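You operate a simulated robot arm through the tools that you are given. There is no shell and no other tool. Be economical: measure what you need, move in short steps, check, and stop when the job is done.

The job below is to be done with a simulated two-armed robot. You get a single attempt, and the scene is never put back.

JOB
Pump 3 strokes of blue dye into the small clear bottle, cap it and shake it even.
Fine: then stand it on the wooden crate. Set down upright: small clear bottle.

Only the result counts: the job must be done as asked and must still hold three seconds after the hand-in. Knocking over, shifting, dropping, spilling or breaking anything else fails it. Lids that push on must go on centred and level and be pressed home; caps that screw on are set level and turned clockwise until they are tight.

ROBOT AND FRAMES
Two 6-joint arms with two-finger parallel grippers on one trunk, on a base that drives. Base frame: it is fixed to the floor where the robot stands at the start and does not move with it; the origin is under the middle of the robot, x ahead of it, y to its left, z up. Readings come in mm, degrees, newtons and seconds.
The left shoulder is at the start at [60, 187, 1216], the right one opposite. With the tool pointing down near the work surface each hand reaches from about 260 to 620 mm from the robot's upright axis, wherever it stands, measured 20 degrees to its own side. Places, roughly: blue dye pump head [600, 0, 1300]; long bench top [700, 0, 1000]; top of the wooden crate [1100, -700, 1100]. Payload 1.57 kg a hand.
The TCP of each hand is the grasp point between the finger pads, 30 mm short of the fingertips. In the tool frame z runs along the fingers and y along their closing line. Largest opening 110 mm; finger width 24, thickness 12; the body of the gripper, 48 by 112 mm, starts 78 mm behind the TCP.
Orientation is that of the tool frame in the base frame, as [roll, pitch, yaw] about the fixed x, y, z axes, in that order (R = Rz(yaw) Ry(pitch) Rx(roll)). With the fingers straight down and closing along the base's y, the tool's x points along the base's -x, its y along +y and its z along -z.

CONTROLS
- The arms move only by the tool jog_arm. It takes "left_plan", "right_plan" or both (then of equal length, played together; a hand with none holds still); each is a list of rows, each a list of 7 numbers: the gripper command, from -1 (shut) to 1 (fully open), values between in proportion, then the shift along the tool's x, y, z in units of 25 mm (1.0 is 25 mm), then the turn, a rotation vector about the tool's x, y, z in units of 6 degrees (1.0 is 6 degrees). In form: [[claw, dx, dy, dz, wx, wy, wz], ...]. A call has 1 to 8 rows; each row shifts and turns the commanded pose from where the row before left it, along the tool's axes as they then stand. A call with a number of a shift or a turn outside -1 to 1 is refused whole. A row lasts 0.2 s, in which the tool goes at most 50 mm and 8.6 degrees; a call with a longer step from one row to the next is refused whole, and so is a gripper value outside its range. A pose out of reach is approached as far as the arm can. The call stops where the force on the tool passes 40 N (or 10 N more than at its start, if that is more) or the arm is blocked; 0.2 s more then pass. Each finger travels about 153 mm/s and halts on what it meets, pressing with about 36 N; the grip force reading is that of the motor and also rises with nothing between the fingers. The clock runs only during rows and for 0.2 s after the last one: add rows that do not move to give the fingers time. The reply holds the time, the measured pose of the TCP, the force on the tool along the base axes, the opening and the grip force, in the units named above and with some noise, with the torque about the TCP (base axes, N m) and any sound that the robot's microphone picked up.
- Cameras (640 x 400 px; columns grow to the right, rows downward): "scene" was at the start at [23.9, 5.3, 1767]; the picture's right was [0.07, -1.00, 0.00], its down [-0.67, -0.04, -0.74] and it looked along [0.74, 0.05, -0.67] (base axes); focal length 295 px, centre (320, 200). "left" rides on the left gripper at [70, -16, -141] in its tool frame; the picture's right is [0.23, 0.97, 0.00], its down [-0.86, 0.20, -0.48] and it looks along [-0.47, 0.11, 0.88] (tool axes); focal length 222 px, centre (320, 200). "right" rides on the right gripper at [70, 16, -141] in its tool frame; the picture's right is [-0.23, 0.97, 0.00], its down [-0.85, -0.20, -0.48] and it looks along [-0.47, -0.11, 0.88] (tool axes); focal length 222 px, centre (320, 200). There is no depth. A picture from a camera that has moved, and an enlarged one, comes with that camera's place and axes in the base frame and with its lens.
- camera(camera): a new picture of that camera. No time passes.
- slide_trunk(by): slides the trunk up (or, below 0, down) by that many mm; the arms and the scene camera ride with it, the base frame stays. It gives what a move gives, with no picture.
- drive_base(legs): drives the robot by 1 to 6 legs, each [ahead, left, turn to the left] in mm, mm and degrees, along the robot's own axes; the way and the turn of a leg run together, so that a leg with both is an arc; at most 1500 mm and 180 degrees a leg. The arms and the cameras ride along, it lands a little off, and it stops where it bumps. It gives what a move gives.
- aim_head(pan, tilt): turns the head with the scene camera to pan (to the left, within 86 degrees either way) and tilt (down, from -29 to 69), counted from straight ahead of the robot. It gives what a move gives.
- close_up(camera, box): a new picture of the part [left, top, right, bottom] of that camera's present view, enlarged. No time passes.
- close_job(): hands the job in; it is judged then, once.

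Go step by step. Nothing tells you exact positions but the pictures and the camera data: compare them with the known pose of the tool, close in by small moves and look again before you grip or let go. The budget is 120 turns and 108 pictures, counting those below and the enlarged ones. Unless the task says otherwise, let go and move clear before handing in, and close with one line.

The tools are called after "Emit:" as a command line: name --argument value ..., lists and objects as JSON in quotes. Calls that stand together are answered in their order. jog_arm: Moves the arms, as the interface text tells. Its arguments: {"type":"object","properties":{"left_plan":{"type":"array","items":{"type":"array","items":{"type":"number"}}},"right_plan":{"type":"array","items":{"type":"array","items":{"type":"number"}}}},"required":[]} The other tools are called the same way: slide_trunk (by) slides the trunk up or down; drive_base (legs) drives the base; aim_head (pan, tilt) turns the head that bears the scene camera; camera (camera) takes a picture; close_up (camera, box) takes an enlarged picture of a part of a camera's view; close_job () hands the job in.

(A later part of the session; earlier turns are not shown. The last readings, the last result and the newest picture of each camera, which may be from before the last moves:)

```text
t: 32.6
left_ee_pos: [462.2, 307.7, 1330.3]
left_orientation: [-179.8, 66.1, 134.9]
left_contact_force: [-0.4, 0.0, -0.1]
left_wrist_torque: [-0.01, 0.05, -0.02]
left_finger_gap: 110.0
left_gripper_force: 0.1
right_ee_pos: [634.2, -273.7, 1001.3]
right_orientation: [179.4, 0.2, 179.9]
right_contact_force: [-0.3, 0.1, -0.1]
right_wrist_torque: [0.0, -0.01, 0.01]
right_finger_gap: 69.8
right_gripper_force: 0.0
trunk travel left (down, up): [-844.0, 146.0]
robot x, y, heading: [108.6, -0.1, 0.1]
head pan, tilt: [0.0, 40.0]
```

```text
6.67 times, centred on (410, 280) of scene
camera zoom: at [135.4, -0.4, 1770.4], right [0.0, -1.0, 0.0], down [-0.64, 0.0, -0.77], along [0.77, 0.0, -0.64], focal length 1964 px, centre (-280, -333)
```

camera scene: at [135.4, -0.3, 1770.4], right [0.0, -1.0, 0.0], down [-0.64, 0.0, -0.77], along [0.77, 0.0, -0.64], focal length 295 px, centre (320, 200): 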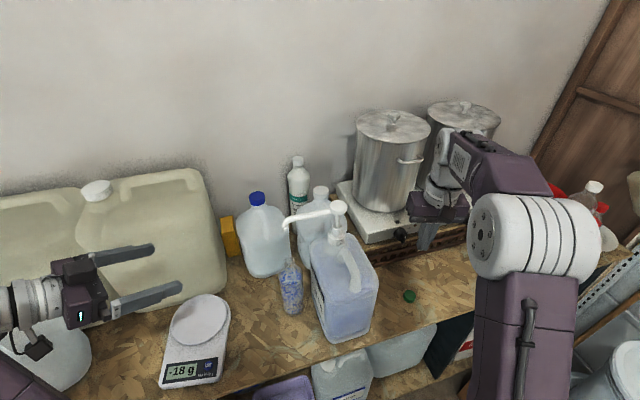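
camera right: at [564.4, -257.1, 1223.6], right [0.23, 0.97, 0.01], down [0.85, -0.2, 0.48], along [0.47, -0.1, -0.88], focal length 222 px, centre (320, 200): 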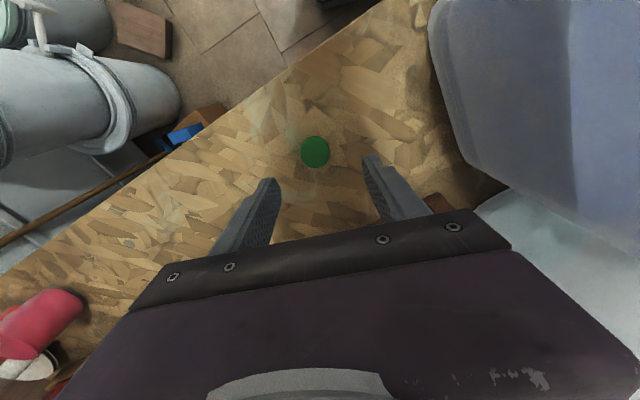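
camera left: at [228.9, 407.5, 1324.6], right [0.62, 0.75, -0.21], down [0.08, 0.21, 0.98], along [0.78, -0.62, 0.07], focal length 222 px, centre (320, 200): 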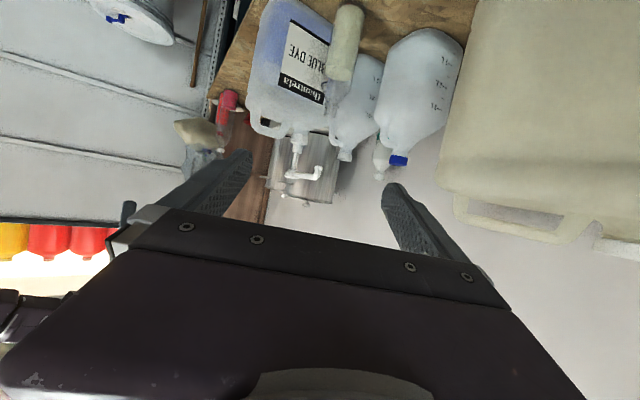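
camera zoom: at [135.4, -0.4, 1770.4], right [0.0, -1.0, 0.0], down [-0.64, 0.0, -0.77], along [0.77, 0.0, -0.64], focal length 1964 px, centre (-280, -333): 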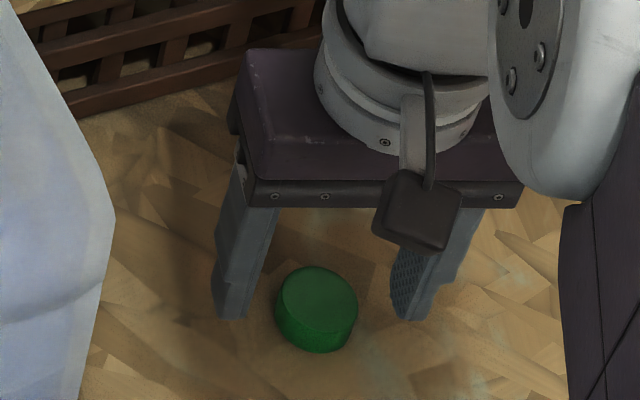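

The cap looks lower and a bit further than I thought; fingertips are still around its top. Nudge forward and down in small steps.

Emit:
jog_arm --right_plan '[[0.27, -0.32, -0.12, 0, 0, 0, 0], [0.27, 0, 0, 0.2, 0, 0, 0], [0.27, 0, 0, 0.2, 0, 0, 0], [0.27, 0, 0, 0, 0, 0, 0]]'

Emit:
close_up --camera "right" --box '[240, 100, 440, 225]'

Emit:
close_up --camera "scene" --box '[370, 250, 450, 310]'

```text
t: 33.6
left_ee_pos: [461.8, 307.8, 1330.1]
left_orientation: [-179.9, 66.2, 135.1]
left_contact_force: [0.6, -1.4, -0.1]
left_wrist_torque: [0.0, 0.01, -0.01]
left_finger_gap: 110.2
left_gripper_force: 0.0
right_ee_pos: [642.5, -274.9, 990.1]
right_orientation: [179.5, 0.2, 179.9]
right_contact_force: [0.2, 0.2, -0.6]
right_wrist_torque: [-0.03, 0.0, -0.02]
right_finger_gap: 70.1
right_gripper_force: 0.1
trunk travel left (down, up): [-844.0, 146.0]
robot x, y, heading: [110.4, 0.5, -0.2]
head pan, tilt: [0.0, 40.0]
```

```text
3.20 times, centred on (340, 162) of right
camera zoom: at [572.8, -261.2, 1133.0], right [0.23, 0.97, 0.01], down [0.85, -0.2, 0.48], along [0.47, -0.1, -0.88], focal length 711 px, centre (256, 320)
```

zoom: 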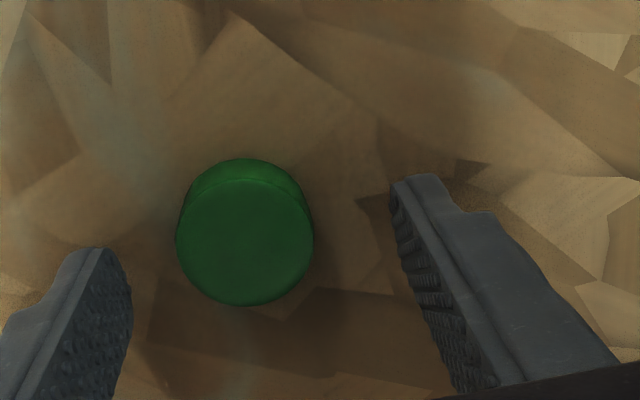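

```text
6.67 times, centred on (410, 280) of scene
camera zoom: at [135.6, -0.5, 1770.4], right [0.0, -1.0, 0.0], down [-0.64, 0.0, -0.77], along [0.77, 0.0, -0.64], focal length 1964 px, centre (-280, -333)
```

zoom: 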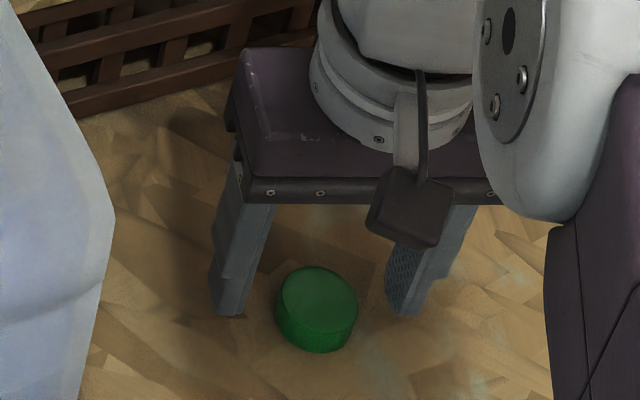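

Emit:
jog_arm --right_plan '[[0.27, 0, 0, 0.16, 0, 0, 0], [0.27, 0, 0, 0.16, 0, 0, 0], [0.27, 0, 0, 0.16, 0, 0, 0], [0.27, 0, 0, 0.16, 0, 0, 0], [0.27, 0, 0, 0.16, 0, 0, 0]]'

Emit:
close_up --camera "right" --box '[240, 100, 440, 225]'

Emit:
close_up --camera "scene" --box '[370, 250, 450, 310]'

```text
t: 34.8
left_ee_pos: [456.5, 308.6, 1332.8]
left_orientation: [180.0, 66.2, 134.7]
left_contact_force: [-0.1, 0.3, -0.8]
left_wrist_torque: [0.03, 0.01, -0.03]
left_finger_gap: 109.9
left_gripper_force: 0.0
right_ee_pos: [643.4, -276.4, 980.8]
right_orientation: [179.8, 0.9, 179.9]
right_contact_force: [-10.6, 2.3, 24.6]
right_wrist_torque: [-0.87, 0.57, -0.18]
right_finger_gap: 67.9
right_gripper_force: 0.1
trunk travel left (down, up): [-844.0, 146.0]
robot x, y, heading: [109.1, 0.8, -0.3]
head pan, tilt: [0.0, 40.0]
stopped in row 5 (right hand): the force on the tool passed its limit at 44 N (the readings are from after the stop); the commanded pose is now the measured one
```

```text
3.20 times, centred on (340, 162) of right
camera zoom: at [570.6, -261.9, 1121.3], right [0.23, 0.97, 0.01], down [0.85, -0.2, 0.49], along [0.48, -0.11, -0.87], focal length 711 px, centre (256, 320)
```

zoom: 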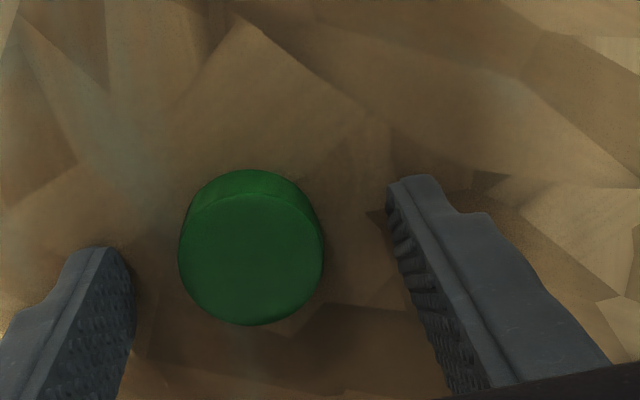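

```text
6.67 times, centred on (410, 280) of scene
camera zoom: at [129.0, 2.0, 1770.7], right [0.0, -1.0, 0.0], down [-0.64, 0.0, -0.77], along [0.77, 0.0, -0.64], focal length 1964 px, centre (-280, -333)
```

zoom: 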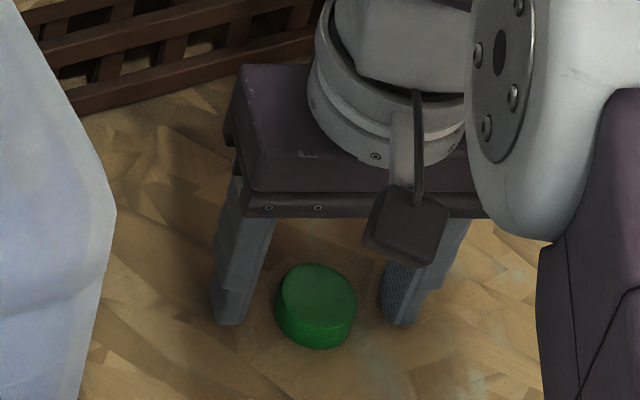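

The fingertips touched the bench (z≈951), straddling the cap. Lift 3 mm, centre and close.

Emit:
jog_arm --right_plan '[[0.27, 0, 0, -0.14, 0, 0, 0], [0.27, 0.16, 0.02, 0, 0, 0, 0], [-0.2, 0, 0, 0, 0, 0, 0], [-1, 0, 0, 0, 0, 0, 0], [-1, 0, 0, 0, 0, 0, 0], [-1, 0, 0, 0, 0, 0, 0]]'

Emit:
close_up --camera "right" --box '[240, 100, 440, 225]'

```text
t: 36.2
left_ee_pos: [461.4, 306.7, 1330.6]
left_orientation: [180.0, 66.2, 134.7]
left_contact_force: [-1.0, -0.7, -0.4]
left_wrist_torque: [0.01, -0.01, 0.0]
left_finger_gap: 109.9
left_gripper_force: 0.1
right_ee_pos: [640.5, -278.4, 980.2]
right_orientation: [179.7, 0.9, 179.9]
right_contact_force: [2.1, -8.3, 8.1]
right_wrist_torque: [-0.43, 0.0, 0.13]
right_finger_gap: 31.9
right_gripper_force: 36.1
trunk travel left (down, up): [-844.0, 146.0]
robot x, y, heading: [110.7, -1.7, -0.2]
head pan, tilt: [0.0, 40.0]
```

```text
3.20 times, centred on (340, 162) of right
camera zoom: at [568.8, -263.1, 1121.4], right [0.23, 0.97, 0.01], down [0.85, -0.2, 0.49], along [0.48, -0.1, -0.87], focal length 711 px, centre (256, 320)
```

zoom: 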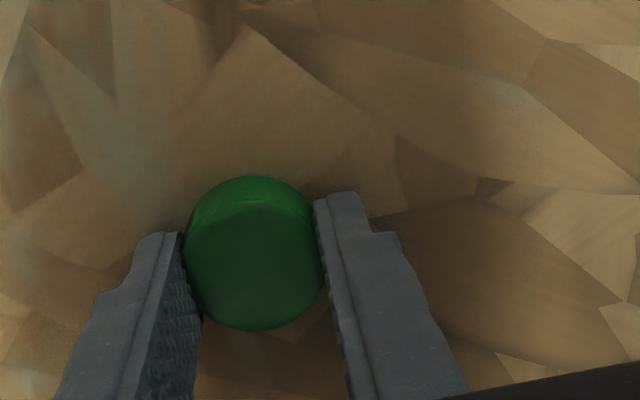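

Cap is gripped (32 mm wide) but very low. I'll regrip about 8 mm higher and 4 mm nearer so the tips stay clear of the bottle's shoulder.

Emit:
jog_arm --right_plan '[[-0.2, 0, 0, 0, 0, 0, 0], [-0.2, 0, 0, 0, 0, 0, 0], [-0.2, 0.16, 0, -0.32, 0, 0.1, 0], [-0.2, 0, 0, 0, 0, 0, 0], [-1, 0, 0, 0, 0, 0, 0], [-1, 0, 0, 0, 0, 0, 0], [-1, 0, 0, 0, 0, 0, 0]]'

Emit:
jog_arm --right_plan '[[-1, 0, 0, -0.6, 0, 0, 0], [-1, 0, 0, -1, 0, 0, 0], [-1, 0, 0, -1, 0, 0, 0], [-1, 0, 0, -1, 0, 0, 0], [-1, 0, 0, -1, 0, 0, 0], [-1, 0, 0, -1, 0, 0, 0], [-1, 0, 0, -1, 0, 0, 0], [-1, 0, 0, -1, 0, 0, 0]]'

Emit:
camera --camera "right"

Emit:
close_up --camera "scene" --box '[370, 190, 450, 250]'

```text
t: 37.8
left_ee_pos: [462.1, 307.9, 1331.2]
left_orientation: [-180.0, 66.1, 135.0]
left_contact_force: [0.6, 0.1, -0.3]
left_wrist_torque: [0.01, 0.01, 0.0]
left_finger_gap: 110.2
left_gripper_force: 0.0
right_ee_pos: [636.0, -277.5, 987.3]
right_orientation: [179.7, 0.1, 179.9]
right_contact_force: [-0.1, -0.4, 0.0]
right_wrist_torque: [0.0, 0.02, 0.02]
right_finger_gap: 31.5
right_gripper_force: 36.1
trunk travel left (down, up): [-844.0, 146.0]
robot x, y, heading: [111.7, -1.9, -0.2]
head pan, tilt: [0.0, 40.0]
```

```text
t: 39.6
left_ee_pos: [462.3, 307.1, 1331.3]
left_orientation: [-179.9, 66.1, 134.9]
left_contact_force: [-0.9, 0.0, 0.2]
left_wrist_torque: [-0.02, 0.0, 0.06]
left_finger_gap: 110.2
left_gripper_force: 0.0
right_ee_pos: [636.2, -277.5, 1180.6]
right_orientation: [179.7, 0.1, -180.0]
right_contact_force: [0.1, 0.9, 0.4]
right_wrist_torque: [0.01, -0.01, 0.02]
right_finger_gap: 31.7
right_gripper_force: 36.6
trunk travel left (down, up): [-844.0, 146.0]
robot x, y, heading: [107.8, 3.7, -0.1]
head pan, tilt: [0.0, 40.0]
```

```text
67 pictures are left
camera right: at [566.4, -263.5, 1321.9], right [0.23, 0.97, 0.01], down [0.85, -0.2, 0.48], along [0.47, -0.1, -0.88], focal length 222 px, centre (320, 200)
```

right: 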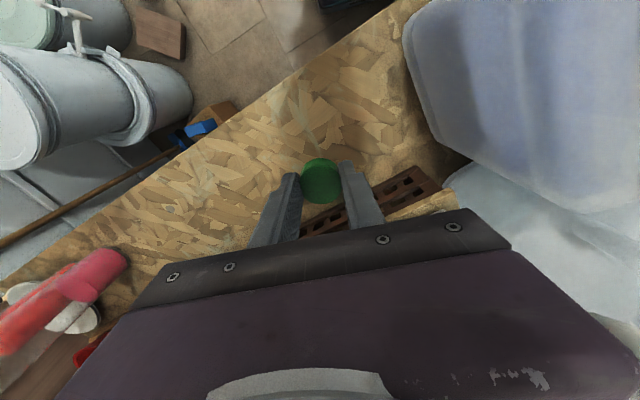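

```text
6.67 times, centred on (410, 220) of scene
camera zoom: at [134.6, -0.2, 1770.4], right [0.0, -1.0, 0.0], down [-0.64, 0.0, -0.77], along [0.77, 0.0, -0.64], focal length 1964 px, centre (-280, 67)
```

zoom: 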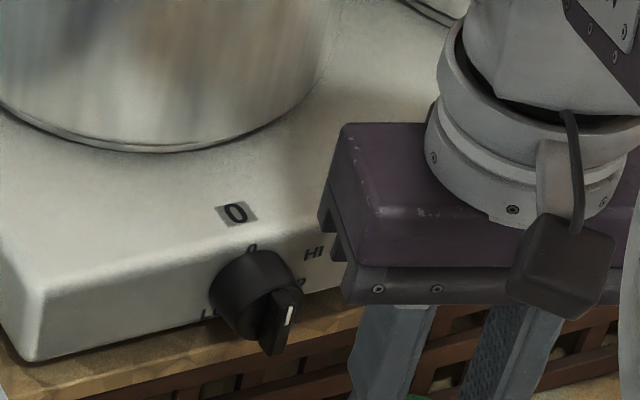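

Cap is held. Now locate the bottle precisely for the left hand.

Emit:
close_up --camera "scene" --box '[240, 190, 360, 340]'

Emit:
camera --camera "left"

```text
2.67 times, centred on (300, 265) of scene
camera zoom: at [134.6, -0.2, 1770.4], right [0.0, -1.0, 0.0], down [-0.64, 0.0, -0.77], along [0.77, 0.0, -0.64], focal length 786 px, centre (373, 27)
```

zoom: 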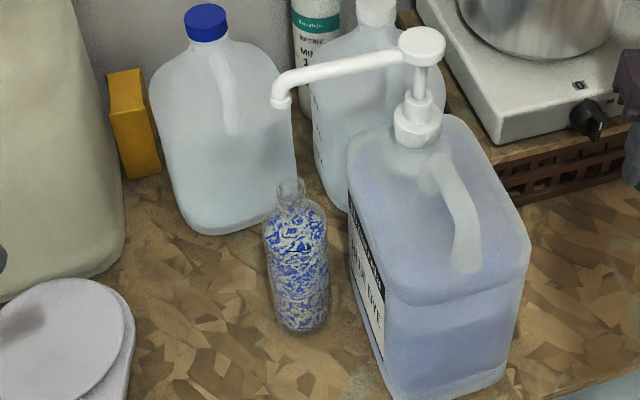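

```text
64 pictures are left
camera left: at [338.7, 407.5, 1324.7], right [0.63, 0.75, -0.21], down [0.08, 0.21, 0.98], along [0.78, -0.63, 0.07], focal length 222 px, centre (320, 200)
```

left: 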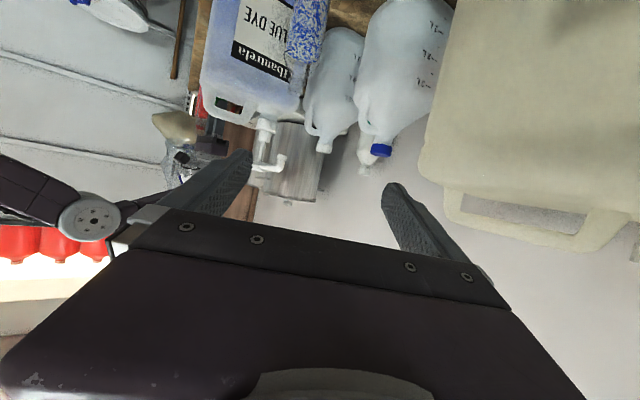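

Bottle is at about [615,78], body ~64 mm wide, about 20 mm from the jug. I'll come at it from the left with the fingers on its near and far sides: first rotate and shift at height.

Emit:
jog_arm --left_plan '[[1, 0, 0, 0, 0.84, 0, 0.37], [1, 0, 0, 0, 0.84, 0, 0.37], [1, 0, 0, 0, 0.84, 0, 0.37], [1, 0, 0, 0, 0.84, 0, 0.37], [1, -0.4, 0.7, 0.9, 0, 0, 0], [1, -0.4, 0.7, 0.9, 0, 0, 0], [1, -0.4, 0.64, 0.9, 0, 0, 0], [1, 0, 0, 0, 0, 0, 0]]'

Emit:
camera --camera "scene"

```text
t: 41.4
left_ee_pos: [537.8, 259.6, 1332.1]
left_orientation: [-179.8, 66.0, 113.1]
left_contact_force: [0.2, -0.1, -1.0]
left_wrist_torque: [-0.02, -0.01, 0.02]
left_finger_gap: 109.9
left_gripper_force: 0.1
right_ee_pos: [637.7, -277.9, 1179.5]
right_orientation: [179.7, 0.2, 179.8]
right_contact_force: [0.2, 0.2, -0.2]
right_wrist_torque: [-0.02, 0.01, 0.03]
right_finger_gap: 31.7
right_gripper_force: 36.2
trunk travel left (down, up): [-844.0, 146.0]
robot x, y, heading: [105.7, -0.3, -0.1]
head pan, tilt: [0.0, 40.0]
```

```text
63 pictures are left
camera scene: at [135.1, -0.2, 1770.4], right [0.0, -1.0, 0.0], down [-0.64, 0.0, -0.77], along [0.77, 0.0, -0.64], focal length 295 px, centre (320, 200)
```

scene: 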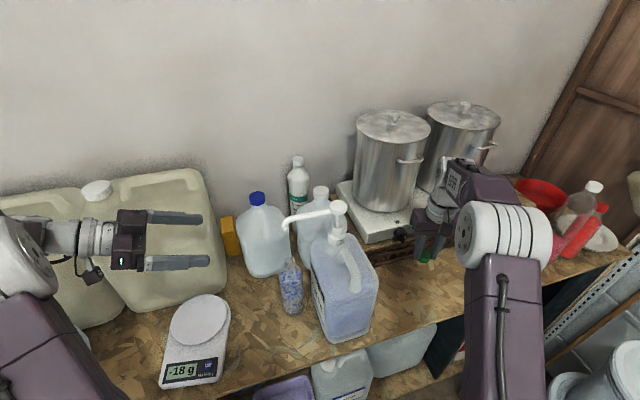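

Emit:
jog_arm --left_plan '[[1, -0.4, 0, 0.9, 0, 0, 0], [1, -0.4, 0, 0.9, 0, 0, 0], [1, -0.28, 0, 0.64, 0, 0, 0], [1, 0.9, 0, 0.4, 0, 0, 0], [1, 0.9, 0, 0.4, 0, 0, 0], [1, 0.9, 0, 0.4, 0, 0, 0], [1, 0.9, 0, 0.4, 0, 0, 0], [1, 0.9, 0, 0.4, 0, 0, 0]]'

Emit:
jog_arm --left_plan '[[1, 0.9, 0, 0.4, 0, 0, 0], [1, 0.9, 0, 0.4, 0, 0, 0], [1, 0.9, 0, 0.4, 0, 0, 0], [1, 0.9, 0, 0.4, 0, 0, 0], [1, 0.9, 0, 0.4, 0, 0, 0], [1, 0, 0, 0, 0, 0, 0]]'

Emit:
camera --camera "left"

Emit:
close_up --camera "scene" --box '[200, 190, 360, 340]'

```text
t: 43.2
left_ee_pos: [564.1, 197.7, 1205.7]
left_orientation: [-179.8, 66.2, 113.1]
left_contact_force: [0.1, 0.1, -0.4]
left_wrist_torque: [0.01, -0.03, -0.01]
left_finger_gap: 110.2
left_gripper_force: 0.0
right_ee_pos: [637.2, -276.9, 1179.2]
right_orientation: [179.8, 0.0, 179.9]
right_contact_force: [-0.8, -0.9, -0.4]
right_wrist_torque: [-0.02, 0.04, 0.0]
right_finger_gap: 31.5
right_gripper_force: 36.0
trunk travel left (down, up): [-844.0, 146.0]
robot x, y, heading: [114.8, -0.9, -0.0]
head pan, tilt: [0.0, 40.0]
```

```text
t: 44.6
left_ee_pos: [559.1, 197.1, 1083.4]
left_orientation: [-179.7, 66.2, 113.0]
left_contact_force: [-0.8, 0.3, -0.2]
left_wrist_torque: [0.0, 0.0, 0.02]
left_finger_gap: 110.1
left_gripper_force: 0.1
right_ee_pos: [637.1, -279.1, 1179.0]
right_orientation: [179.7, 0.2, 179.9]
right_contact_force: [-1.1, 0.2, 0.3]
right_wrist_torque: [0.04, -0.02, 0.04]
right_finger_gap: 31.6
right_gripper_force: 35.8
trunk travel left (down, up): [-844.0, 146.0]
robot x, y, heading: [108.3, 4.0, -0.1]
head pan, tilt: [0.0, 40.0]
```

```text
62 pictures are left
camera left: at [483.8, 336.1, 1077.4], right [0.86, 0.46, -0.21], down [0.15, 0.16, 0.98], along [0.49, -0.87, 0.07], focal length 222 px, centre (320, 200)
```

left: 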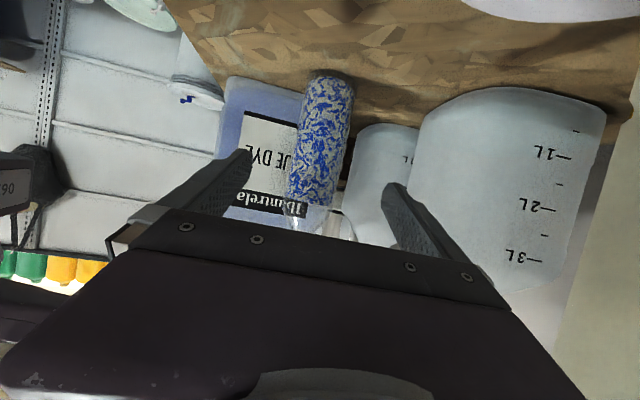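

```text
2.67 times, centred on (280, 265) of scene
camera zoom: at [135.0, -0.9, 1770.4], right [0.0, -1.0, 0.0], down [-0.64, 0.0, -0.77], along [0.77, 0.0, -0.64], focal length 786 px, centre (427, 27)
```

zoom: 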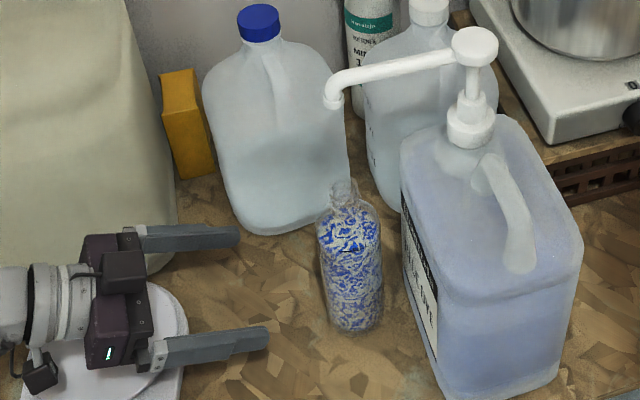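

The bottle lies centred between the open fingers. Advance until the TCP is on its axis.

Emit:
jog_arm --left_plan '[[1, -0.11, 0, 0.88, 0, 0, 0], [1, -0.11, 0, 0.88, 0, 0, 0], [1, -0.11, 0, 0.88, 0, 0, 0], [1, -0.11, 0, 0.88, 0, 0, 0], [1, -0.11, 0, 0.88, 0, 0, 0], [1, -0.11, 0, 0.88, 0, 0, 0], [1, 0, 0, 0, 0, 0, 0]]'

Emit:
close_up --camera "scene" --box '[240, 220, 340, 320]'

Emit:
camera --camera "left"

```text
t: 46.2
left_ee_pos: [613.3, 81.3, 1044.1]
left_orientation: [-179.7, 66.1, 113.1]
left_contact_force: [-0.7, -0.3, 0.5]
left_wrist_torque: [0.02, -0.01, -0.01]
left_finger_gap: 110.2
left_gripper_force: 0.1
right_ee_pos: [637.2, -278.8, 1178.5]
right_orientation: [179.7, 0.0, 179.9]
right_contact_force: [0.1, 0.1, -0.2]
right_wrist_torque: [-0.02, -0.02, -0.05]
right_finger_gap: 31.4
right_gripper_force: 36.2
trunk travel left (down, up): [-844.0, 146.0]
robot x, y, heading: [106.6, -0.7, -0.1]
head pan, tilt: [0.0, 40.0]
```

```text
4.00 times, centred on (290, 270) of scene
camera zoom: at [135.4, -0.1, 1770.4], right [0.0, -1.0, 0.0], down [-0.64, 0.0, -0.77], along [0.77, 0.0, -0.64], focal length 1178 px, centre (440, -80)
```

zoom: 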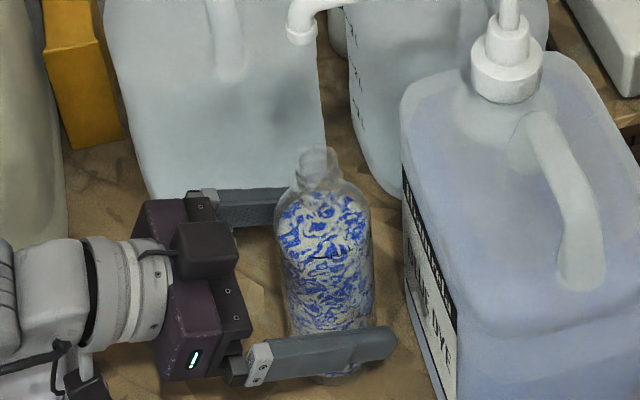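

```text
59 pictures are left
camera left: at [536.2, 219.0, 1039.1], right [0.86, 0.46, -0.21], down [0.15, 0.16, 0.98], along [0.49, -0.87, 0.07], focal length 222 px, centre (320, 200)
```

left: 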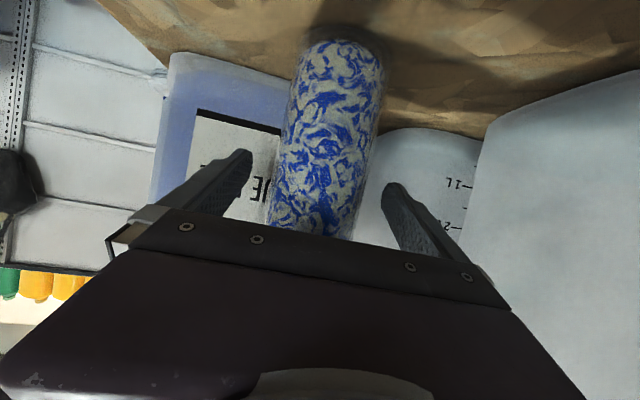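

Centred. Closing on the bottle and lifting a little.

Emit:
jog_arm --left_plan '[[0.6, 0, 0, 0, 0, 0, 0], [0.3, 0, 0, 0, 0, 0, 0], [0.1, 0, 0, 0, 0, 0, 0], [-0.1, 0, 0, 0, 0, 0, 0], [-1, 0, 0, 0, 0, 0, 0], [-1, 0, 0, 0, 0, 0, 0], [-1, 0, 0, 0, 0, 0, 0]]'

Emit:
close_up --camera "scene" --box '[240, 220, 340, 320]'

```text
t: 47.8
left_ee_pos: [612.5, 80.1, 1046.2]
left_orientation: [-179.8, 66.1, 113.0]
left_contact_force: [-0.3, -0.5, 0.1]
left_wrist_torque: [-0.08, -0.03, -0.05]
left_finger_gap: 65.3
left_gripper_force: 35.6
right_ee_pos: [636.6, -278.9, 1178.5]
right_orientation: [179.6, 0.0, 179.9]
right_contact_force: [0.4, -0.6, -0.9]
right_wrist_torque: [0.04, 0.02, -0.01]
right_finger_gap: 31.3
right_gripper_force: 35.9
trunk travel left (down, up): [-844.0, 146.0]
robot x, y, heading: [108.8, -1.9, 0.0]
head pan, tilt: [0.0, 40.0]
```

```text
4.00 times, centred on (290, 270) of scene
camera zoom: at [135.3, -0.8, 1770.4], right [0.0, -1.0, 0.0], down [-0.64, 0.0, -0.77], along [0.77, 0.0, -0.64], focal length 1178 px, centre (440, -80)
```

zoom: 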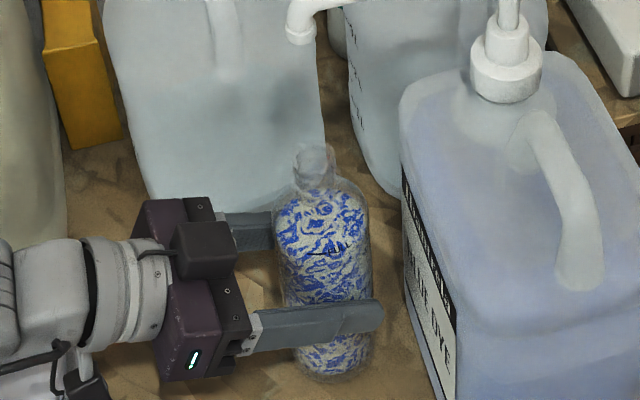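

Firm grip at 65 mm. I'll lift it 10 mm and bring it forward to about [527,72], clear of the spout, and set it on the bench there for capping.

Emit:
jog_arm --left_plan '[[-1, -0.37, 0, -0.16, 0, 0, 0], [-1, 0, 0, 0, 0, 0, 0], [-1, 0.105, -0.81, -0.236, 0, 0, 0], [-1, 0.105, -0.81, -0.236, 0, 0, 0], [-1, 0.105, -0.81, -0.236, 0, 0, 0], [-1, 0.105, -0.81, -0.236, 0, 0, 0], [-1, 0, 0, 0, 0, 0, 0]]'

Emit:
close_up --camera "scene" --box '[200, 210, 360, 340]'

```text
t: 49.4
left_ee_pos: [568.4, 85.6, 1072.5]
left_orientation: [-178.9, 65.9, 113.7]
left_contact_force: [-0.4, 0.7, -4.7]
left_wrist_torque: [0.02, -0.06, -0.03]
left_finger_gap: 65.2
left_gripper_force: 35.9
left hand out of reach, approached as far as the arm can: row 4, 5, 6
right_ee_pos: [637.1, -277.0, 1179.4]
right_orientation: [179.7, 0.2, 179.9]
right_contact_force: [-0.4, -0.3, 0.9]
right_wrist_torque: [-0.02, -0.03, -0.02]
right_finger_gap: 31.6
right_gripper_force: 36.2
trunk travel left (down, up): [-844.0, 146.0]
robot x, y, heading: [108.6, -0.4, -0.1]
head pan, tilt: [0.0, 40.0]
```

```text
3.08 times, centred on (280, 275) of scene
camera zoom: at [136.2, -0.4, 1770.4], right [0.0, -1.0, 0.0], down [-0.64, 0.0, -0.77], along [0.77, 0.0, -0.64], focal length 906 px, centre (443, -31)
```

zoom: 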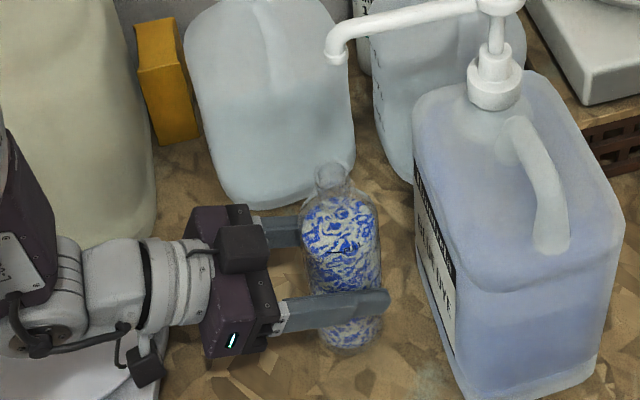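

The arm folded to its limit; the bottle is safely held 25 mm up at [568,86]. Backing the base 50 mm instead brings it clear of the spout.

Emit:
drive_base --legs '[[-50, 0, 0]]'

Emit:
jog_arm --left_plan '[[-1, 0.25, 0, 0.11, 0, 0, 0], [-1, 0.25, 0, 0.11, 0, 0, 0], [-1, 0.15, 0, 0.07, 0, 0, 0], [-1, 0, 0, 0, 0, 0, 0]]'

Emit:
camera --camera "scene"

```text
t: 50.4
left_ee_pos: [527.9, 87.3, 1069.9]
left_orientation: [-178.1, 65.8, 114.5]
left_contact_force: [0.4, -0.4, -5.1]
left_wrist_torque: [-0.04, 0.0, -0.11]
left_finger_gap: 65.1
left_gripper_force: 36.3
right_ee_pos: [596.0, -278.2, 1174.6]
right_orientation: [179.8, -0.2, 180.0]
right_contact_force: [0.6, -0.2, -0.2]
right_wrist_torque: [0.0, 0.09, 0.0]
right_finger_gap: 31.6
right_gripper_force: 35.3
trunk travel left (down, up): [-844.0, 146.0]
robot x, y, heading: [57.7, -4.2, -0.3]
head pan, tilt: [0.0, 40.0]
```

```text
t: 51.4
left_ee_pos: [522.6, 87.1, 1057.7]
left_orientation: [-178.4, 65.9, 114.0]
left_contact_force: [-0.1, -0.5, -5.0]
left_wrist_torque: [0.03, 0.02, 0.03]
left_finger_gap: 65.1
left_gripper_force: 35.6
left hand out of reach, approached as far as the arm can: row 3
right_ee_pos: [589.1, -277.1, 1179.5]
right_orientation: [179.8, 0.2, 180.0]
right_contact_force: [0.8, 0.4, -0.8]
right_wrist_torque: [0.02, -0.03, -0.01]
right_finger_gap: 31.6
right_gripper_force: 36.3
trunk travel left (down, up): [-844.0, 146.0]
robot x, y, heading: [61.7, -2.0, -0.2]
head pan, tilt: [0.0, 40.0]
```

```text
56 pictures are left
camera scene: at [85.7, -0.2, 1770.4], right [0.0, -1.0, 0.0], down [-0.64, 0.0, -0.77], along [0.77, 0.0, -0.64], focal length 295 px, centre (320, 200)
```

scene: 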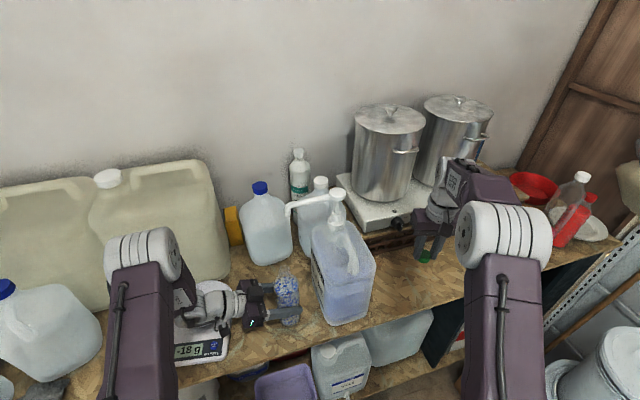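

Lower the last ~12 mm with the trunk so the bottle stands on the bench.

Emit:
slide_trunk --by -11

Emit:
close_up --camera "scene" --box '[230, 250, 350, 350]'

```text
t: 51.9
left_ee_pos: [523.3, 87.6, 1045.0]
left_orientation: [-178.3, 66.0, 114.0]
left_contact_force: [0.0, 0.0, -4.9]
left_wrist_torque: [0.0, 0.0, -0.04]
left_finger_gap: 65.1
left_gripper_force: 36.8
right_ee_pos: [589.2, -277.3, 1168.4]
right_orientation: [179.7, 0.1, -180.0]
right_contact_force: [-0.2, 0.1, -0.1]
right_wrist_torque: [0.01, -0.01, -0.03]
right_finger_gap: 31.6
right_gripper_force: 35.5
trunk travel left (down, up): [-833.0, 157.0]
robot x, y, heading: [60.5, -0.3, -0.0]
head pan, tilt: [0.0, 40.0]
```

```text
4.00 times, centred on (290, 300) of scene
camera zoom: at [86.5, -0.3, 1759.3], right [0.0, -1.0, 0.0], down [-0.64, 0.0, -0.77], along [0.77, 0.0, -0.64], focal length 1178 px, centre (440, -200)
```

zoom: 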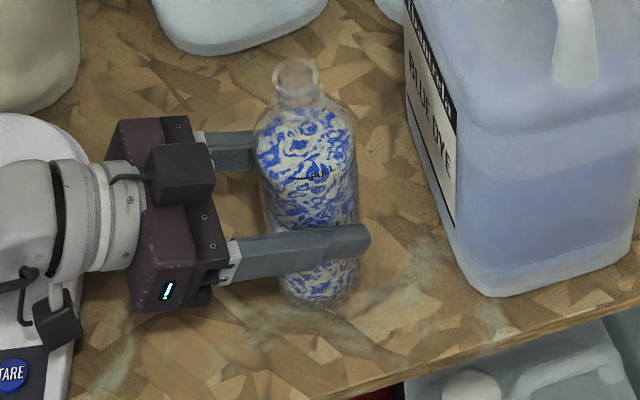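

Emit:
slide_trunk --by -3

```text
t: 52.5
left_ee_pos: [522.6, 88.0, 1045.5]
left_orientation: [-178.9, 66.2, 113.6]
left_contact_force: [2.4, 0.5, 16.8]
left_wrist_torque: [0.29, -0.65, 0.07]
left_finger_gap: 65.2
left_gripper_force: 35.8
right_ee_pos: [588.4, -277.9, 1165.7]
right_orientation: [179.7, 0.3, 179.9]
right_contact_force: [-0.5, 0.1, 0.2]
right_wrist_torque: [-0.04, 0.0, -0.01]
right_finger_gap: 31.4
right_gripper_force: 35.7
trunk travel left (down, up): [-830.0, 160.0]
robot x, y, heading: [61.4, 1.3, -0.4]
head pan, tilt: [0.0, 40.0]
```

Bottle rests on the bench, held. Now bring the capped right hand up and round in front of the jug toward the bottle.

Emit:
jog_arm --right_plan '[[-1, 0.5, 0, -1, 0, 0, 0], [-1, 0.5, 0, -1, 0, 0, 0], [-1, 0.7, 0, -1, 0, 0, 0], [-1, 0.7, 0, -1, 0, 0, 0], [-1, 0.8, 0, -1, 0, 0, 0], [-1, 0.8, 0.5, -0.4, 0, 0, 0], [-1, 0, 1, 0, 0, 0, 0], [-1, 0, 1, 0, 0, 0, 0]]'

Emit:
jog_arm --right_plan '[[-1, 0, 1, 0, 0, 0, 0], [-1, 0, 1, 0, 0, 0, 0], [-1, 0, 1, 0, 0, 0, 0], [-1, 0, 1, 0, 0, 0, 0], [-1, 0, 1, 0, 0, 0, 0], [-1, 0, 1, 0, 0, 0, 0], [-1, 0, 1, 0, 0, 0, 0], [-1, 0, 1, 0, 0, 0, 0]]'

Emit:
camera --camera "right"

Emit:
camera --camera "scene"

```text
t: 54.3
left_ee_pos: [522.5, 86.7, 1044.9]
left_orientation: [-178.6, 66.2, 113.8]
left_contact_force: [7.7, 4.6, 28.4]
left_wrist_torque: [0.55, -0.66, -0.11]
left_finger_gap: 65.2
left_gripper_force: 36.0
right_ee_pos: [489.6, -216.8, 1301.4]
right_orientation: [179.7, 0.3, -180.0]
right_contact_force: [0.4, -0.1, -0.1]
right_wrist_torque: [0.01, 0.01, -0.02]
right_finger_gap: 31.3
right_gripper_force: 36.4
trunk travel left (down, up): [-830.0, 160.0]
robot x, y, heading: [60.0, 6.7, -0.3]
head pan, tilt: [0.0, 40.0]
```

```text
t: 56.1
left_ee_pos: [521.3, 86.5, 1044.7]
left_orientation: [-178.6, 66.2, 113.8]
left_contact_force: [7.2, 3.0, 28.2]
left_wrist_torque: [0.26, -0.58, -0.07]
left_finger_gap: 65.3
left_gripper_force: 35.9
right_ee_pos: [485.7, -17.4, 1301.8]
right_orientation: [179.8, 0.3, -180.0]
right_contact_force: [0.1, 0.3, -0.2]
right_wrist_torque: [0.01, 0.0, 0.01]
right_finger_gap: 31.6
right_gripper_force: 36.1
trunk travel left (down, up): [-830.0, 160.0]
robot x, y, heading: [61.5, -0.8, -0.1]
head pan, tilt: [0.0, 40.0]
```

```text
54 pictures are left
camera right: at [414.5, -2.3, 1443.0], right [0.23, 0.97, 0.01], down [0.85, -0.2, 0.48], along [0.47, -0.1, -0.88], focal length 222 px, centre (320, 200)
```

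right: 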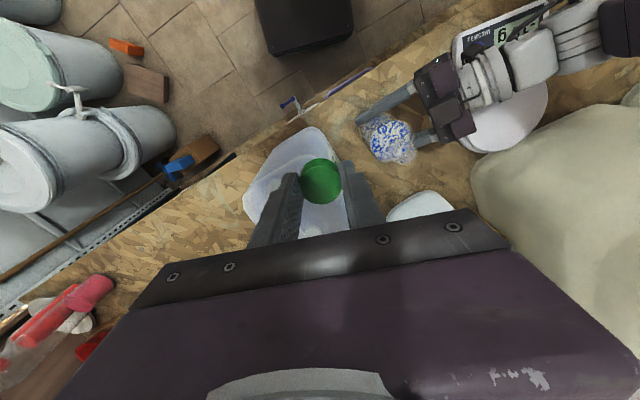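

```text
53 pictures are left
camera scene: at [84.0, 0.0, 1756.5], right [0.0, -1.0, 0.0], down [-0.64, 0.0, -0.77], along [0.77, 0.0, -0.64], focal length 295 px, centre (320, 200)
```

scene: 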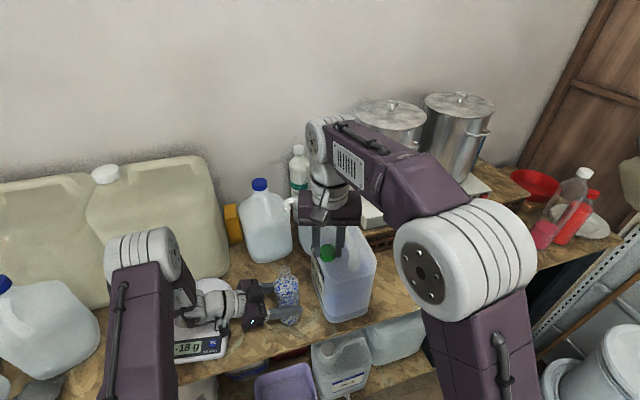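

Emit:
close_up --camera "right" --box '[340, 0, 560, 170]'

Emit:
close_up --camera "scene" --box '[150, 250, 310, 370]'

```text
2.35 times, centred on (450, 85) of right
camera zoom: at [414.5, -2.3, 1443.0], right [0.23, 0.97, 0.01], down [0.85, -0.2, 0.48], along [0.47, -0.1, -0.88], focal length 523 px, centre (14, 471)
```

zoom: 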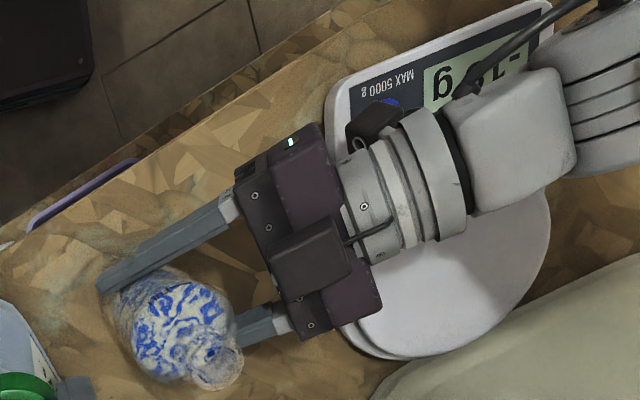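

```text
3.33 times, centred on (230, 310) of scene
camera zoom: at [84.0, 0.0, 1756.5], right [0.0, -1.0, 0.0], down [-0.64, 0.0, -0.77], along [0.77, 0.0, -0.64], focal length 982 px, centre (620, -167)
```

zoom: 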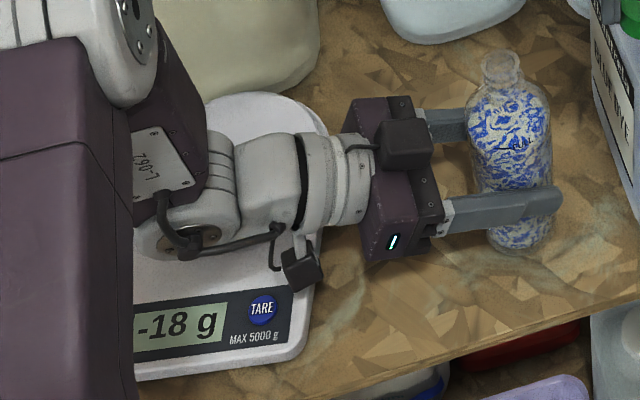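

Neck top is at [522,86,1172] by both cameras; cap centre sits ~2 mm behind the right TCP. Moving above the neck.

Emit:
jog_arm --right_plan '[[-1, 0, 1, 0, 0, 0, 0], [-1, 0, 1, 0, 0, 0, 0], [-1, 0, 1, 0, 0, 0, 0], [-1, -0.5, 1, 0, 0, 0, 0], [-1, -1, 0.14, 0.5, 0, 0, 0], [-1, 0, 0, 1, 0, 0, 0], [-1, 0, 0, 1, 0, 0, 0], [-1, 0, 0, 0.4, 0, 0, 0]]'

Emit:
camera --camera "right"

Emit:
close_up --camera "scene" --box '[230, 220, 330, 320]'

```text
t: 57.9
left_ee_pos: [520.6, 87.6, 1044.8]
left_orientation: [-178.5, 66.2, 113.9]
left_contact_force: [6.5, 1.3, 25.1]
left_wrist_torque: [-0.02, -0.54, 0.14]
left_finger_gap: 65.6
left_gripper_force: 35.7
right_ee_pos: [524.2, 85.8, 1228.6]
right_orientation: [179.6, 0.4, 179.9]
right_contact_force: [0.0, -0.6, -0.6]
right_wrist_torque: [-0.01, -0.01, 0.01]
right_finger_gap: 31.8
right_gripper_force: 35.7
trunk travel left (down, up): [-830.0, 160.0]
robot x, y, heading: [55.8, 2.0, -0.4]
head pan, tilt: [0.0, 40.0]
```

```text
50 pictures are left
camera right: at [454.0, 101.2, 1370.8], right [0.23, 0.97, 0.01], down [0.85, -0.2, 0.48], along [0.47, -0.1, -0.88], focal length 222 px, centre (320, 200)
```

right: 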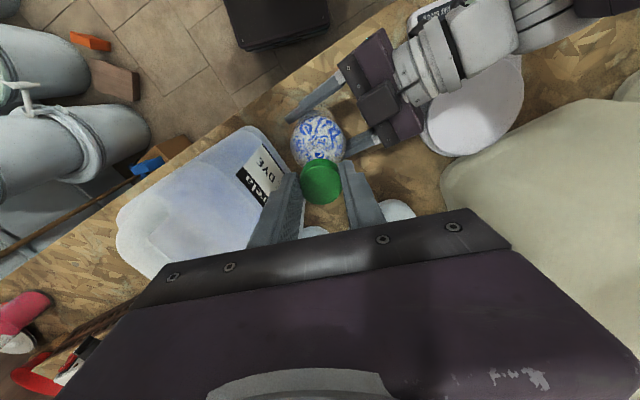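

```text
4.00 times, centred on (280, 270) of scene
camera zoom: at [83.7, -0.5, 1756.5], right [0.0, -1.0, 0.0], down [-0.64, 0.0, -0.77], along [0.77, 0.0, -0.64], focal length 1178 px, centre (480, -80)
```

zoom: 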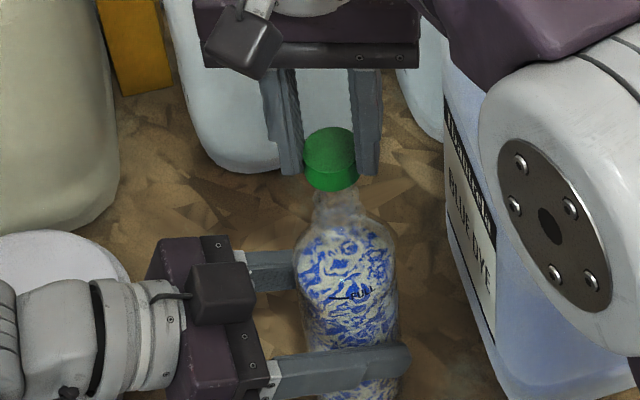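

Emit:
close_up --camera "scene" --box '[260, 240, 300, 280]'

Emit:
close_up --camera "right" --box '[270, 100, 370, 220]'

```text
10.00 times, centred on (280, 260) of scene
camera zoom: at [83.7, -0.5, 1756.5], right [0.0, -1.0, 0.0], down [-0.64, 0.0, -0.77], along [0.77, 0.0, -0.64], focal length 2946 px, centre (720, -400)
```

zoom: 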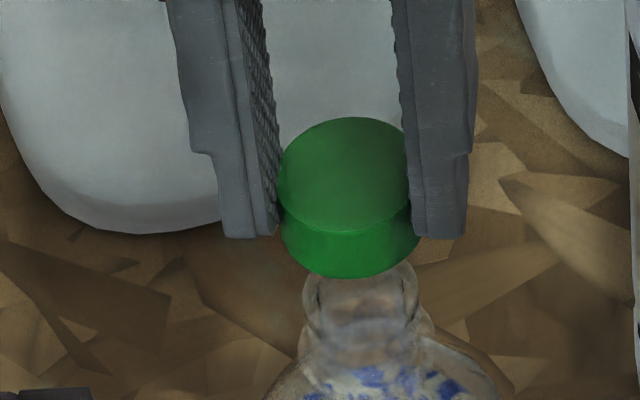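

```text
3.33 times, centred on (320, 160) of right
camera zoom: at [454.0, 101.2, 1370.8], right [0.23, 0.97, 0.01], down [0.85, -0.2, 0.48], along [0.47, -0.1, -0.88], focal length 740 px, centre (320, 333)
```

zoom: 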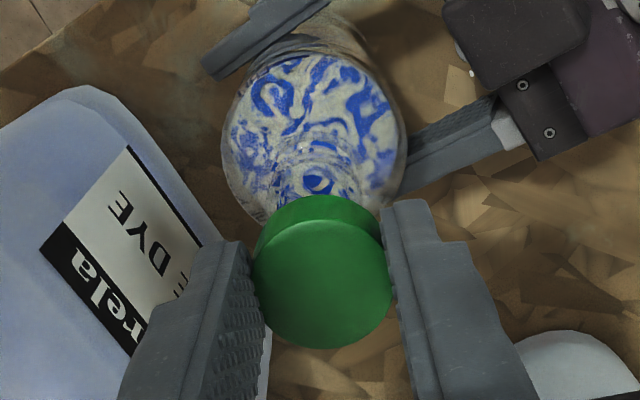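

y is aligned; x needs a closer look. Lower 10 mm and compare cap rim with neck rim directly.

Emit:
jog_arm --right_plan '[[-1, 0, 0, 0.2, 0, 0, 0], [-1, 0, 0, 0.2, 0, 0, 0], [-1, 0, 0, 0, 0, 0, 0]]'

Emit:
close_up --camera "scene" --box '[260, 240, 300, 280]'

Emit:
close_up --camera "right" --box '[270, 100, 370, 220]'

```text
t: 58.7
left_ee_pos: [522.0, 87.1, 1044.8]
left_orientation: [-178.6, 66.1, 113.8]
left_contact_force: [5.2, 2.5, 23.5]
left_wrist_torque: [0.01, -0.49, 0.05]
left_finger_gap: 65.1
left_gripper_force: 35.7
right_ee_pos: [525.1, 86.9, 1219.9]
right_orientation: [179.7, 0.2, -180.0]
right_contact_force: [1.4, -0.9, -0.2]
right_wrist_torque: [-0.02, -0.02, 0.01]
right_finger_gap: 31.7
right_gripper_force: 35.7
trunk travel left (down, up): [-830.0, 160.0]
robot x, y, heading: [59.0, 2.5, 0.0]
head pan, tilt: [0.0, 40.0]
```

```text
10.00 times, centred on (280, 260) of scene
camera zoom: at [83.6, -0.5, 1756.5], right [0.0, -1.0, 0.0], down [-0.64, 0.0, -0.77], along [0.77, 0.0, -0.64], focal length 2946 px, centre (720, -400)
```

zoom: 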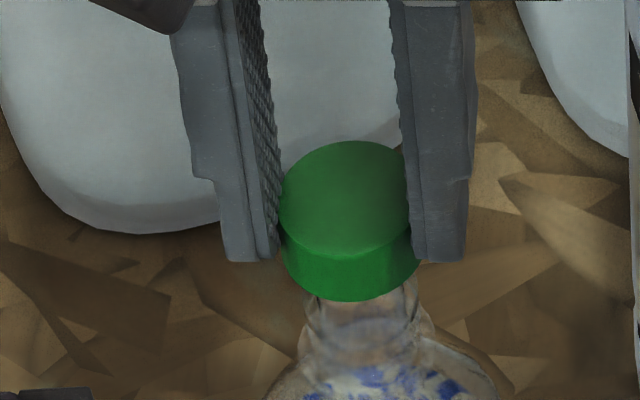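

```text
3.33 times, centred on (320, 160) of right
camera zoom: at [454.3, 101.8, 1361.8], right [0.23, 0.97, 0.01], down [0.85, -0.2, 0.48], along [0.47, -0.1, -0.88], focal length 740 px, centre (320, 333)
```

zoom: 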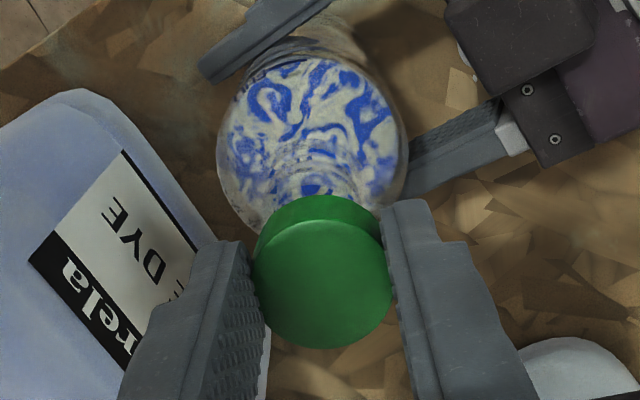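

Reconciling both views, the neck top is at about [525.5,87,1163], so the cap is over it. Lowering slowly until contact.

Emit:
jog_arm --right_plan '[[-1, 0, 0, 0.2, 0, 0, 0], [-1, 0, 0, 0.2, 0, 0, 0], [-1, 0, 0, 0.1, 0, 0, 0], [-1, 0, 0, 0, 0, 0, 0]]'

Emit:
close_up --camera "scene" --box '[260, 240, 300, 280]'

Emit:
close_up --camera "right" --box '[270, 100, 370, 220]'

```text
t: 59.7
left_ee_pos: [521.5, 86.9, 1044.1]
left_orientation: [-178.9, 66.0, 113.6]
left_contact_force: [10.3, -0.7, 12.1]
left_wrist_torque: [-0.54, -0.99, 0.12]
left_finger_gap: 65.4
left_gripper_force: 35.5
right_ee_pos: [524.3, 88.4, 1209.6]
right_orientation: [179.5, 0.4, -179.9]
right_contact_force: [-0.1, 0.4, 29.6]
right_wrist_torque: [-0.1, 0.27, -0.02]
right_finger_gap: 31.8
right_gripper_force: 36.2
trunk travel left (down, up): [-830.0, 160.0]
robot x, y, heading: [57.8, -1.6, -0.1]
head pan, tilt: [0.0, 40.0]
```

```text
10.00 times, centred on (280, 260) of scene
camera zoom: at [82.8, -1.3, 1756.8], right [0.0, -1.0, 0.0], down [-0.64, 0.0, -0.77], along [0.77, 0.0, -0.64], focal length 2946 px, centre (720, -400)
```

zoom: 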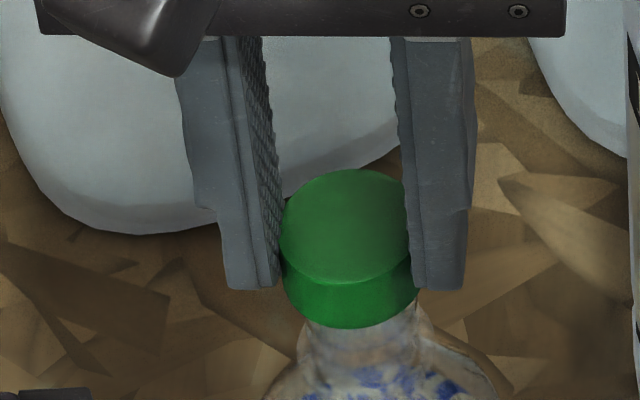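

```text
3.33 times, centred on (320, 160) of right
camera zoom: at [453.3, 101.6, 1351.2], right [0.23, 0.97, 0.01], down [0.85, -0.2, 0.48], along [0.47, -0.1, -0.88], focal length 740 px, centre (320, 333)
```

zoom: 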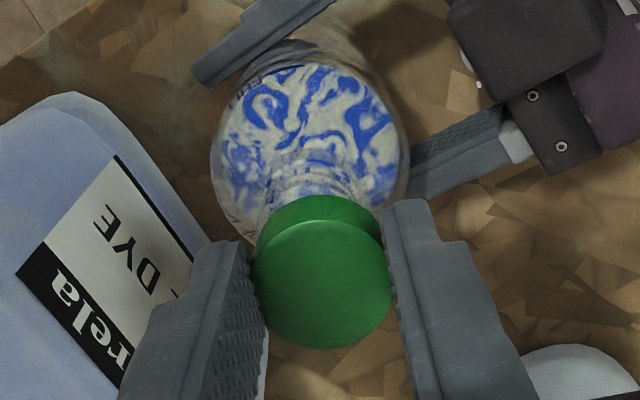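

Contact at TCP z≈1210 with a torque hinting that the neck lies about 5 mm nearer. Back up, shift −5 mm in x and try again.

Emit:
jog_arm --right_plan '[[-1, 0, 0, -0.3, 0, 0, 0], [-1, 0.2, -0.06, 0, 0, 0, 0], [-1, 0, 0, 0.2, 0, 0, 0], [-1, 0, 0, 0.1, 0, 0, 0], [-1, 0, 0, 0, 0, 0, 0]]'

Emit:
close_up --camera "scene" --box '[260, 240, 300, 280]'

```text
t: 60.9
left_ee_pos: [520.8, 85.7, 1045.2]
left_orientation: [-178.6, 66.1, 113.8]
left_contact_force: [3.2, 0.9, 22.5]
left_wrist_torque: [0.19, -0.55, 0.04]
left_finger_gap: 65.1
left_gripper_force: 35.8
right_ee_pos: [519.6, 87.1, 1207.8]
right_orientation: [179.7, 0.2, -180.0]
right_contact_force: [-0.3, 1.0, 0.4]
right_wrist_torque: [0.04, 0.03, 0.01]
right_finger_gap: 32.0
right_gripper_force: 35.3
trunk travel left (down, up): [-830.0, 160.0]
robot x, y, heading: [58.5, -1.1, 0.0]
head pan, tilt: [0.0, 40.0]
```

```text
10.00 times, centred on (280, 260) of scene
camera zoom: at [83.5, -0.7, 1756.4], right [0.0, -1.0, 0.0], down [-0.64, 0.0, -0.77], along [0.77, 0.0, -0.64], focal length 2946 px, centre (720, -400)
```

zoom: 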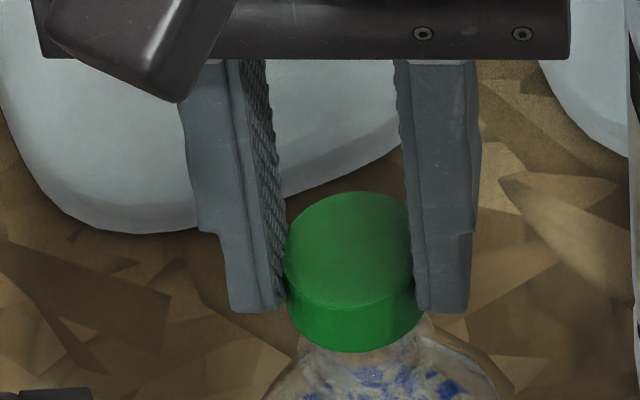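

No contact now at the same height, a good sign. Lower further in 2 mm steps.

Emit:
jog_arm --right_plan '[[-1, 0, 0, 0.08, 0, 0, 0], [-1, 0, 0, 0.08, 0, 0, 0], [-1, 0, 0, 0, 0, 0, 0]]'

```text
t: 61.7
left_ee_pos: [521.8, 87.3, 1044.1]
left_orientation: [-178.6, 66.1, 113.8]
left_contact_force: [1.7, 1.0, 21.1]
left_wrist_torque: [0.1, -0.49, 0.08]
left_finger_gap: 65.3
left_gripper_force: 35.7
right_ee_pos: [518.7, 86.4, 1203.9]
right_orientation: [179.7, 0.3, 179.9]
right_contact_force: [1.2, 0.0, 0.3]
right_wrist_torque: [0.01, -0.01, 0.03]
right_finger_gap: 32.0
right_gripper_force: 36.1
trunk travel left (down, up): [-830.0, 160.0]
robot x, y, heading: [62.2, 4.0, 0.2]
head pan, tilt: [0.0, 40.0]
```

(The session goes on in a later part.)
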